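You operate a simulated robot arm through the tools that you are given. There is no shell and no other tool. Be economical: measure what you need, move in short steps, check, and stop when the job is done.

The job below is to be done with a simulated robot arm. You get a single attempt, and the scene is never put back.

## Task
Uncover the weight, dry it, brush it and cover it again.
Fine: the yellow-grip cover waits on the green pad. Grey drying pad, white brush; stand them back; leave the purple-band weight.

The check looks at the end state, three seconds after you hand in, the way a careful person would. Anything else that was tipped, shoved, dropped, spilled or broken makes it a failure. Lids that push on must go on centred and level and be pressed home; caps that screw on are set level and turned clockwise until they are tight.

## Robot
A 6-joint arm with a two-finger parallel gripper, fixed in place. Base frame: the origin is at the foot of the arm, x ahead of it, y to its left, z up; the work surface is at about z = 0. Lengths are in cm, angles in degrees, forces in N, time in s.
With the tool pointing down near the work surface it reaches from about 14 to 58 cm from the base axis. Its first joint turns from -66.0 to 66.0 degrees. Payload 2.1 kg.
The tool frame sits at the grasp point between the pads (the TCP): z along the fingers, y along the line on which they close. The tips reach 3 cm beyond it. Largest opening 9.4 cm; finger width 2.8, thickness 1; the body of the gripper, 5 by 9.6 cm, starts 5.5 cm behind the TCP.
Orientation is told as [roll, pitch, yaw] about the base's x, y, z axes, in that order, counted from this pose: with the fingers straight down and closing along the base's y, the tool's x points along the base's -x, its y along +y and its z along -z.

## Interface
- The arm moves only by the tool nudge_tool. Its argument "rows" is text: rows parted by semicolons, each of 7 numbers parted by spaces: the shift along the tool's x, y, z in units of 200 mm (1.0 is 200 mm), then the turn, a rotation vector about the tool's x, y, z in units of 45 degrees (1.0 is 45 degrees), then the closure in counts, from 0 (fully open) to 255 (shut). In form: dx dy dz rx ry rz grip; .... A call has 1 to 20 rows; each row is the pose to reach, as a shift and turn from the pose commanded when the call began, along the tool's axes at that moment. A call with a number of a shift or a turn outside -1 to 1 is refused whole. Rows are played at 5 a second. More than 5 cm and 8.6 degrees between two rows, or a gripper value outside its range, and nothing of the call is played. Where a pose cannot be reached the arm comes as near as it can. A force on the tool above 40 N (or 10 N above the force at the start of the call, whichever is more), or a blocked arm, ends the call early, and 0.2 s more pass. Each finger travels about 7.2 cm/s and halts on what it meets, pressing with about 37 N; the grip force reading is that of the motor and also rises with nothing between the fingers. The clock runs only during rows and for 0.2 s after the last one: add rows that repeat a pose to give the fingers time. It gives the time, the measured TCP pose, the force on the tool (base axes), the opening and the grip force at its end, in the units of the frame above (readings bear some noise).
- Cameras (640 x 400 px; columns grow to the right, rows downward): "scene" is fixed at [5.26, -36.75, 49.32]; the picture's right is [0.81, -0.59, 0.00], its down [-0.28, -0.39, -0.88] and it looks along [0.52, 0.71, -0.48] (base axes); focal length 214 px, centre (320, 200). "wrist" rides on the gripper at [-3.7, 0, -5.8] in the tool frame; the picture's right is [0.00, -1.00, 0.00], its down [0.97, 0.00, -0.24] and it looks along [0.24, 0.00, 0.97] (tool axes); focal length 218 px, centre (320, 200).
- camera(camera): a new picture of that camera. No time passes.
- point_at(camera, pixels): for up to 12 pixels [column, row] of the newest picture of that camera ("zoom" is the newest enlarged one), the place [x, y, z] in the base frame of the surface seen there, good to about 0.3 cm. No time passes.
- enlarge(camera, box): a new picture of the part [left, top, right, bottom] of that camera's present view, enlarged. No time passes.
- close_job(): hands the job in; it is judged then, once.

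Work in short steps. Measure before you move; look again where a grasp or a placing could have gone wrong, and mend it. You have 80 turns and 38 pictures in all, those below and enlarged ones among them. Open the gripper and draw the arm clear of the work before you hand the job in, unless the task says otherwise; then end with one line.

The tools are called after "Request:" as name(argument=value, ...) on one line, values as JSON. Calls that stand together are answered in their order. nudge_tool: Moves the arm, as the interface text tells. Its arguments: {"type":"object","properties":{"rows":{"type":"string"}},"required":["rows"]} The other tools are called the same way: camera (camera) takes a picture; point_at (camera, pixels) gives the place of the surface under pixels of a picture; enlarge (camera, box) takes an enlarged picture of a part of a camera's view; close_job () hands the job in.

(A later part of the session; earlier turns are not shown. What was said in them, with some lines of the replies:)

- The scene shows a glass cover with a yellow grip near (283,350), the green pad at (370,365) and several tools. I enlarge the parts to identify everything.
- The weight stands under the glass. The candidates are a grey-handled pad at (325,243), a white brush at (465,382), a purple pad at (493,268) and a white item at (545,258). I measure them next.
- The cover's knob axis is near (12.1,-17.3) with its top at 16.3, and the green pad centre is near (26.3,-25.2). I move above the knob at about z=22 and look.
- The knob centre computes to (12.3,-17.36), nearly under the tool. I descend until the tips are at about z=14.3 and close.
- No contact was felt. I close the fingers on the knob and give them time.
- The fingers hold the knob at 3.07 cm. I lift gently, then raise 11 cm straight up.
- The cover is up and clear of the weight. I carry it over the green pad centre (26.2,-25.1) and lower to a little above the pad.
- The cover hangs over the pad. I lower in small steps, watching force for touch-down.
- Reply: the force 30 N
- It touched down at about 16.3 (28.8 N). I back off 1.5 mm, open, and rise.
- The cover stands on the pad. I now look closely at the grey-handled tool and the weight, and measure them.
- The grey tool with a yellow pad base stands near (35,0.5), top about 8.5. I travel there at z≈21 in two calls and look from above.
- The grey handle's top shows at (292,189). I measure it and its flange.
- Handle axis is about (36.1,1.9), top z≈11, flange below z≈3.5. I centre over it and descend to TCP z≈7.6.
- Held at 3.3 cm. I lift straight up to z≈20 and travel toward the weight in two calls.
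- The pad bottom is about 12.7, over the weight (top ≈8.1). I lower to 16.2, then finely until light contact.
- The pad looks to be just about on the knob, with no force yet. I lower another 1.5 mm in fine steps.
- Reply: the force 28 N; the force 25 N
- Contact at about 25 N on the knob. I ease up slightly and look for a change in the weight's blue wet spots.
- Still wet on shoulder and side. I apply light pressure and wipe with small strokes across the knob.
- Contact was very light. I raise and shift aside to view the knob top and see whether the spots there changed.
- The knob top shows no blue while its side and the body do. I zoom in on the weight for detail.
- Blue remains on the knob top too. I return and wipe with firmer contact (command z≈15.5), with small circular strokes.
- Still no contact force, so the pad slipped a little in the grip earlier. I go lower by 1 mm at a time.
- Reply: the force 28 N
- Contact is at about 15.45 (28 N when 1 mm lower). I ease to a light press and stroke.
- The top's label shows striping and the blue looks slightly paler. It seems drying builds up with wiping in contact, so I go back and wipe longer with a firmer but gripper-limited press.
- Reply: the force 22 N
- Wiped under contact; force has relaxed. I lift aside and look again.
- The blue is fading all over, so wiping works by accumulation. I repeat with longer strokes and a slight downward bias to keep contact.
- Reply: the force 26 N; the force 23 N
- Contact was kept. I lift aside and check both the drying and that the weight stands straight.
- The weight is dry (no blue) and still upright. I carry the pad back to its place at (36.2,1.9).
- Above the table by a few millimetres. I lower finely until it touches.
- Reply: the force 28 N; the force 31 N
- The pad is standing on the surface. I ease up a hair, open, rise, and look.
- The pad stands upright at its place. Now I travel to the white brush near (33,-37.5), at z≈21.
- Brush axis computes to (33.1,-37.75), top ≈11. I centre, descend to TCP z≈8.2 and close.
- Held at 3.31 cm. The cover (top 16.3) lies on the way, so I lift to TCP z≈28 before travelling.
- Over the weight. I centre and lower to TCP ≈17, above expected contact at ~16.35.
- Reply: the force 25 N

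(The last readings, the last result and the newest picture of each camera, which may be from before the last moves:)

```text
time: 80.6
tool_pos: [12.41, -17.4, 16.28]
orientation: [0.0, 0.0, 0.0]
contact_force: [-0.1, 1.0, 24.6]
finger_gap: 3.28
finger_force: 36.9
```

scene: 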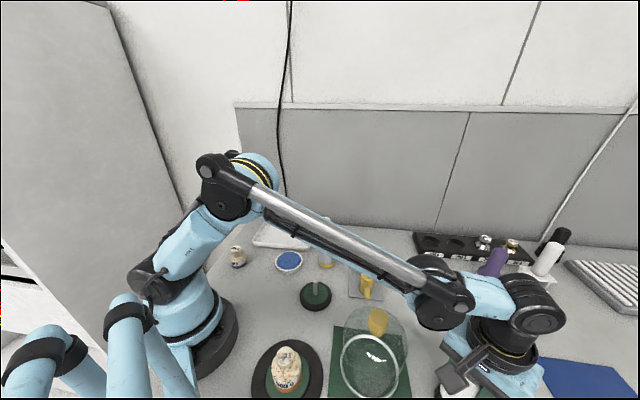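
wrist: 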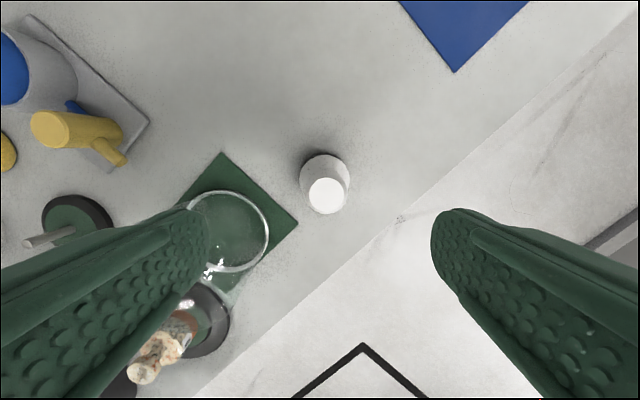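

Bristles contact at about 16.3. I brush with the same gentle biased strokes, two rounds.

Request:
nudge_tool(rows="0.03 0 0.001 0 0 0 230; 0.05 0 0.001 0 0 0 230; 0.02 0 0.001 0 0 0 230; -0.02 0 0.002 0 0 0 230; -0.05 0 0.002 0 0 0 230; -0.02 0 0.003 0 0 0 230; 0.02 0 0.003 0 0 0 230; 0.05 0 0.004 0 0 0 230; 0.02 0 0.004 0 0 0 230; 0 0.02 0.005 0 0 0 230; 0 0.05 0.005 0 0 0 230; 0 0.02 0.005 0 0 0 230; 0 -0.02 0.006 0 0 0 230; 0 -0.05 0.006 0 0 0 230; 0 -0.02 0.006 0 0 0 230; 0 0.02 0.006 0 0 0 230; 0 0.05 0.006 0 0 0 230; 0 0.02 0.006 0 0 0 230; 0 0 0.007 0 0 0 230")

Request:
nudge_tool(rows="0.03 0 0.001 0 0 0 230; 0.05 0 0.001 0 0 0 230; 0.02 0 0.001 0 0 0 230; -0.02 0 0.002 0 0 0 230; -0.05 0 0.002 0 0 0 230; -0.02 0 0.003 0 0 0 230; 0.02 0 0.003 0 0 0 230; 0.05 0 0.004 0 0 0 230; 0.02 0 0.004 0 0 0 230; 0 0.02 0.005 0 0 0 230; 0 0.05 0.005 0 0 0 230; 0 0.02 0.005 0 0 0 230; 0 -0.02 0.006 0 0 0 230; 0 -0.05 0.006 0 0 0 230; 0 -0.02 0.006 0 0 0 230; 0 0.02 0.006 0 0 0 230; 0 0.05 0.006 0 0 0 230; 0 0.02 0.006 0 0 0 230; 0 0 0.007 0 0 0 230")

Request:
nudge_tool(rows="0 0 -0.1 0 0 0 230; 0 0 -0.22 0 0 0 230; 0 0.2 -0.22 0 0 0 230; 0 0.36 -0.22 0 0 0 230; 0 0.36 -0.22 0 0 0 230")

Request:
enlarge(camera="scene", box=[270, 342, 304, 396])

```text
time: 84.6
tool_pos: [12.47, -17.32, 16.16]
orientation: [0.2, 0.0, 0.0]
contact_force: [-0.1, 10.7, 28.3]
finger_gap: 3.26
finger_force: 37.0
```

```text
time: 88.6
tool_pos: [12.36, -17.17, 15.97]
orientation: [0.1, 0.0, 0.0]
contact_force: [1.0, 8.2, 20.5]
finger_gap: 3.28
finger_force: 37.3
```

```text
time: 89.8
tool_pos: [12.38, -10.26, 20.32]
orientation: [0.0, 0.1, 0.0]
contact_force: [-0.4, -0.1, -2.4]
finger_gap: 3.3
finger_force: 37.3
```

```text
7.41 times, centred on (287, 369) of scene
```

zoom: 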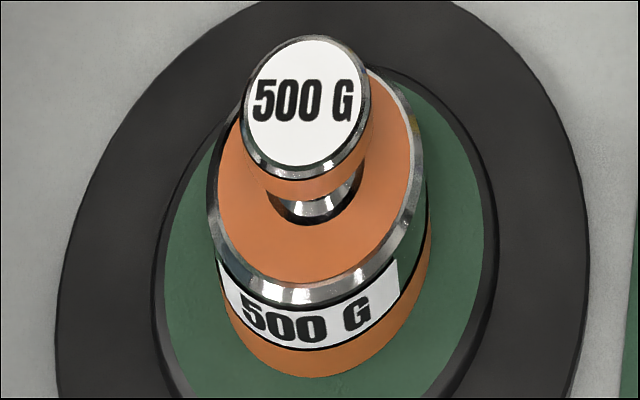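

The weight is clean. I lift and carry the brush back over the cover at z≈28 to (33.2,-37.7).

Request:
nudge_tool(rows="0 0 -0.15 0 0 0 230; 0 0 -0.3 0 0 0 230; 0 0 -0.4 0 0 0 230; 0 0 -0.4 0 0 0 230; -0.1 -0.1 -0.4 0 0 0 230; -0.24 -0.24 -0.4 0 0 0 230; -0.38 -0.38 -0.4 0 0 0 230; -0.52 -0.52 -0.4 0 0 0 230; -0.66 -0.66 -0.4 0 0 0 230; -0.8 -0.8 -0.4 0 0 0 230; -0.94 -0.94 -0.4 0 0 0 230; -1 -1 -0.4 0 0 0 230; -1 -1 -0.4 0 0 0 230")

Request:
nudge_tool(rows="-0.02 -0.15 0 0 0 0 230; -0.04 -0.3 0 0 0 0 230; -0.04 -0.37 0 0 0 0 230; -0.04 -0.37 0 0 0 0 230; -0.04 -0.37 0.15 0 0 0 230; -0.04 -0.37 0.35 0 0 0 230; -0.04 -0.37 0.55 0 0 0 230; -0.04 -0.37 0.75 0 0 0 230; -0.04 -0.37 0.9 0 0 0 230; -0.04 -0.37 0.98 0 0 0 230; -0.04 -0.37 0.98 0 0 0 230")

```text
time: 92.6
tool_pos: [32.31, -30.1, 28.41]
orientation: [0.0, -0.1, 0.0]
contact_force: [-0.5, 0.6, -1.5]
finger_gap: 3.29
finger_force: 36.8
```

```text
time: 95.0
tool_pos: [33.12, -37.54, 8.78]
orientation: [0.0, 0.0, 0.0]
contact_force: [0.1, 0.3, -1.0]
finger_gap: 3.27
finger_force: 37.7
```

I lower finely toward touch, expected near TCP 7.8, with a small y correction.

Request:
nudge_tool(rows="0 -0.008 0.015 0 0 0 230; 0 -0.008 0.03 0 0 0 230; 0 -0.008 0.035 0 0 0 230; 0 -0.008 0.035 0 0 0 230")

Request:
nudge_tool(rows="0 0 0.005 0 0 0 230; 0 0 0.01 0 0 0 230; 0 0 0.01 0 0 0 230")

Request:
nudge_tool(rows="0 0 0.004 0 0 0 230; 0 0 0.008 0 0 0 230; 0 0 0.008 0 0 0 230")

```text
time: 96.0
tool_pos: [33.13, -37.83, 8.03]
orientation: [0.0, 0.1, 0.1]
contact_force: [-0.4, 0.1, -1.4]
finger_gap: 3.27
finger_force: 37.6
```

```text
time: 96.8
tool_pos: [33.15, -37.73, 7.87]
orientation: [0.0, 0.1, 0.0]
contact_force: [0.6, 0.6, -1.0]
finger_gap: 3.29
finger_force: 36.9
```

```text
time: 97.6
tool_pos: [33.24, -37.66, 7.82]
orientation: [0.1, 0.0, 0.2]
contact_force: [-0.4, 2.9, 25.7]
finger_gap: 3.26
finger_force: 36.9
```

Touched down. I ease, open, rise and move toward the cover knob (26.1,-25.05).

Request:
nudge_tool(rows="0 0 -0.004 0 0 0 230; 0 0 -0.004 0 0 0 150; 0 0 -0.004 0 0 0 0; 0 0 -0.004 0 0 0 0; 0 0 -0.004 0 0 0 0; 0 0 -0.15 0 0 0 0; 0 0 -0.35 0 0 0 0; 0 0 -0.55 0 0 0 0; 0 0 -0.75 0 0 0 0; 0 0 -0.8 0 0 0 0; 0.1 0.17 -0.8 0 0 0 0; 0.2 0.34 -0.8 0 0 0 0; 0.3 0.51 -0.8 0 0 0 0; 0.352 0.63 -0.8 0 0 0 0; 0.352 0.63 -0.8 0 0 0 0")

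Request:
camera(camera="wrist")

```text
time: 100.8
tool_pos: [26.05, -25.11, 23.66]
orientation: [0.1, 0.0, 0.0]
contact_force: [0.8, 0.0, 0.4]
finger_gap: 9.4
finger_force: 0.1
```

```text
6 pictures are left
```

wrist: 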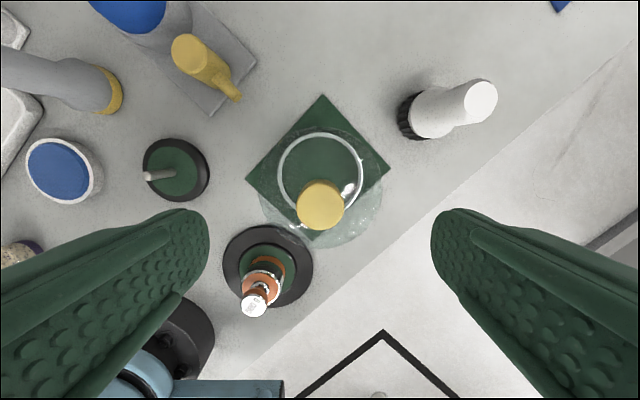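

The command chain puts me within 0.6 mm of the pose where I released the cover, and the knob at (320,205) agrees. I descend to TCP 16.35 and close.

Request:
nudge_tool(rows="-0.003 0.0035 0.12 0 0 0 0; -0.003 0.0035 0.24 0 0 0 0; -0.003 0.0035 0.32 0 0 0 0; -0.003 0.0035 0.365 0 0 0 0; -0.003 0.0035 0.365 0 0 0 0")

Request:
nudge_tool(rows="0 0 0 0 0 0 120; 0 0 0 0 0 0 200; 0 0 0 0 0 0 230; 0 0 0 0 0 0 230; 0 0 0 0 0 0 230")

```text
time: 102.0
tool_pos: [26.17, -25.12, 16.52]
orientation: [0.0, 0.0, 0.0]
contact_force: [-0.6, 0.0, 0.0]
finger_gap: 9.37
finger_force: 0.1
```

```text
time: 103.2
tool_pos: [26.14, -24.92, 16.5]
orientation: [0.0, 0.1, 0.1]
contact_force: [0.0, -0.7, 0.6]
finger_gap: 3.08
finger_force: 36.8
```

Held. I lift 11.5 cm, go back by exactly the outward shift, and lower to just above the base.

Request:
nudge_tool(rows="0 0 -0.03 0 0 0 230; 0 0 -0.12 0 0 0 230; 0 0 -0.25 0 0 0 230; 0 0 -0.4 0 0 0 230; 0 0 -0.52 0 0 0 230; 0 0 -0.58 0 0 0 230; 0 0 -0.58 0 0 0 230; 0.12 0.066 -0.58 0 0 0 230; 0.26 0.145 -0.58 0 0 0 230; 0.4 0.223 -0.58 0 0 0 230; 0.54 0.302 -0.58 0 0 0 230; 0.65 0.363 -0.58 0 0 0 230; 0.691 0.386 -0.58 0 0 0 230; 0.691 0.386 -0.58 0 0 0 230; 0.691 0.386 -0.58 0 0 0 230")

Request:
nudge_tool(rows="0 0 0.1 0 0 0 230; 0 0 0.22 0 0 0 230; 0 0 0.34 0 0 0 230; 0 0 0.44 0 0 0 230; 0 0 0.5 0 0 0 230; 0 0 0.5 0 0 0 230")

Request:
enlarge(camera="scene", box=[220, 280, 350, 400])

```text
time: 106.4
tool_pos: [12.37, -17.4, 28.04]
orientation: [0.0, 0.0, 0.0]
contact_force: [-0.3, -0.3, -2.0]
finger_gap: 3.06
finger_force: 37.0
```

```text
time: 107.8
tool_pos: [12.42, -17.39, 17.89]
orientation: [0.1, 0.0, 0.1]
contact_force: [0.4, -0.4, -2.4]
finger_gap: 3.06
finger_force: 36.2
```

```text
3.33 times, centred on (285, 340) of scene
```

zoom: 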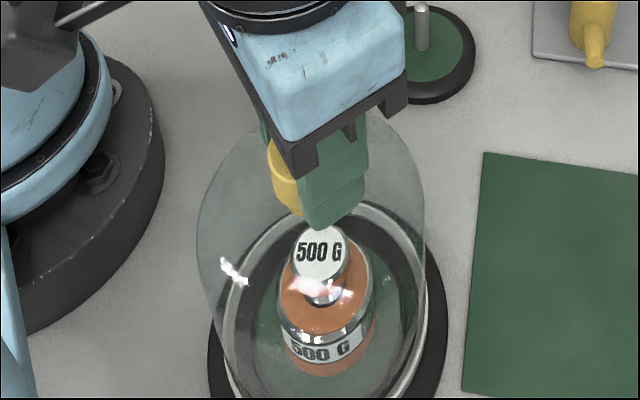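

The cover hangs concentric over the base. I lower finely, expecting the seat near TCP 17.1.

Request:
nudge_tool(rows="0 0 0.01 0 0 0 230; 0 0 0.02 0 0 0 230; 0 0 0.025 0 0 0 230; 0 0 0.025 0 0 0 230")

Request:
nudge_tool(rows="0 0 0.005 0 0 0 230; 0 0 0.01 0 0 0 230; 0 0 0.01 0 0 0 230")

```text
time: 108.8
tool_pos: [12.37, -17.33, 17.57]
orientation: [0.1, 0.0, 0.1]
contact_force: [0.2, 0.0, -2.3]
finger_gap: 3.08
finger_force: 36.8
```

```text
time: 109.6
tool_pos: [12.43, -17.41, 17.23]
orientation: [0.1, 0.0, -0.1]
contact_force: [-0.6, 0.1, -2.7]
finger_gap: 3.06
finger_force: 36.9
```

Request:
nudge_tool(rows="0 0 0.005 0 0 0 230; 0 0 0.008 0 0 0 230; 0 0 0.008 0 0 0 230")

Request:
nudge_tool(rows="0 0 0.003 0 0 0 230; 0 0 0.005 0 0 0 230; 0 0 0.005 0 0 0 230")

```text
time: 110.4
tool_pos: [12.43, -17.38, 17.11]
orientation: [0.0, -0.1, -0.1]
contact_force: [-0.6, 0.3, -2.0]
finger_gap: 3.05
finger_force: 37.6
```

```text
time: 111.2
tool_pos: [12.28, -17.39, 16.94]
orientation: [-0.1, 0.0, 0.0]
contact_force: [-0.2, -0.5, -1.5]
finger_gap: 3.06
finger_force: 37.1
```

Request:
nudge_tool(rows="0 0 0.004 0 0 0 230; 0 0 0.006 0 0 0 230; 0 0 0.006 0 0 0 230")

Request:
nudge_tool(rows="0 0 0.004 0 0 0 230; 0 0 0.006 0 0 0 230; 0 0 0.006 0 0 0 230")

```text
time: 112.0
tool_pos: [12.25, -17.36, 17.11]
orientation: [0.0, 0.1, 0.1]
contact_force: [-0.9, 3.0, 26.8]
finger_gap: 3.09
finger_force: 37.0
```

```text
time: 112.8
tool_pos: [12.4, -17.34, 16.83]
orientation: [0.0, -0.1, 0.1]
contact_force: [-1.6, 0.9, 28.4]
finger_gap: 3.05
finger_force: 37.0
```

Seated with 28 N downward press at the expected height. I ease, open, rise and inspect.

Request:
nudge_tool(rows="0 0 -0.005 0 0 0 230; 0 0 -0.005 0 0 0 150; 0 0 -0.005 0 0 0 0; 0 0 -0.005 0 0 0 0; 0 0 -0.005 0 0 0 0; 0 0 -0.1 0 0 0 0; 0 0 -0.25 0 0 0 0; 0 0 -0.45 0 0 0 0; 0 0 -0.6 0 0 0 0; 0 0 -0.6 0 0 0 0")

Request:
enlarge(camera="scene", box=[220, 280, 350, 400])

Request:
camera(camera="wrist")

```text
time: 115.0
tool_pos: [12.23, -17.42, 28.87]
orientation: [0.0, 0.0, -0.1]
contact_force: [-0.2, 1.0, 0.1]
finger_gap: 9.41
finger_force: 0.1
```

```text
3.33 times, centred on (285, 340) of scene
```

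zoom: 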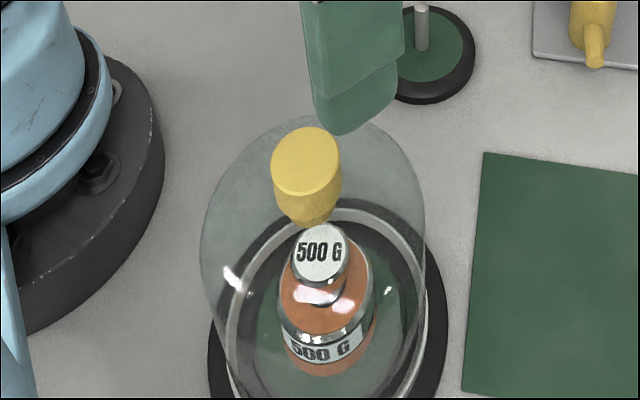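

```text
3 pictures are left
```

wrist: 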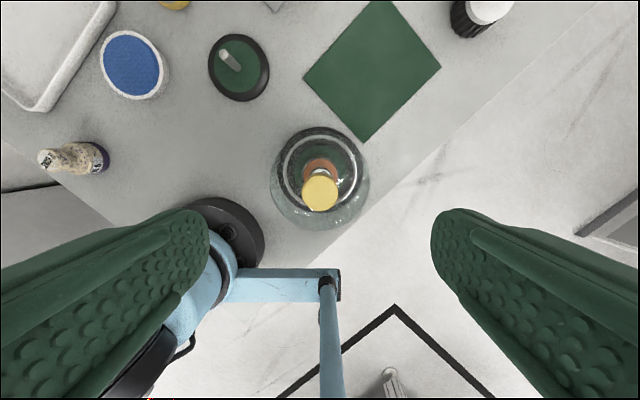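

The cover looks concentric. I check the knob's top height against the initial 16.2–16.3.

Request:
point_at(camera="wrist", pixels=[[310, 190], [330, 190], [320, 182], [320, 200], [320, 191]])

Request:
nudge_tool(rows="-0.1 0 -0.1 0 0 0 0; -0.2 0 -0.2 0 0 0 0; -0.25 0 -0.3 0 0 0 0; -0.25 0 -0.45 0 0 0 0; -0.25 0 -0.45 0 0 0 0")

Request:
camera(camera="scene")

```text
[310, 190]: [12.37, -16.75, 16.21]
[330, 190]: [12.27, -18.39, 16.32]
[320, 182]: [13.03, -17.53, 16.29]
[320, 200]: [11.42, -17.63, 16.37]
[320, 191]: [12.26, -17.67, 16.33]
```

```text
time: 116.2
tool_pos: [17.36, -17.41, 37.99]
orientation: [0.1, -0.1, 0.0]
contact_force: [-0.3, -0.4, 0.4]
finger_gap: 9.4
finger_force: 0.2
```

```text
2 pictures are left
```

scene: 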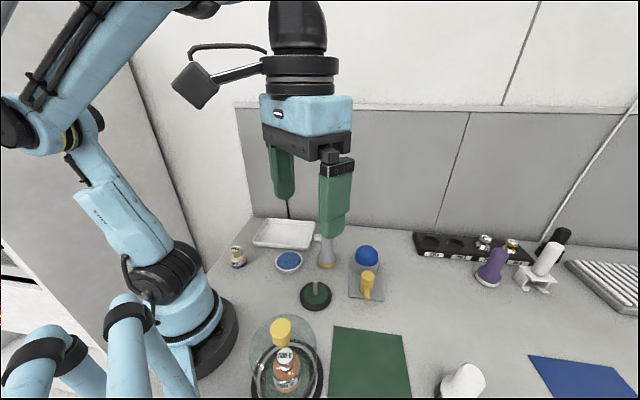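

The knob top is level at 16.2–16.4, as at the start. The pad and brush stand in their places, nothing else has moved, and the arm is clear, so I hand in.

Request:
close_job()

```text
The job is handed in.
```

The 500 g weight was uncovered, dried, brushed clean and covered again; the pad and brush are back in place, and the purple-band weight was not touched.
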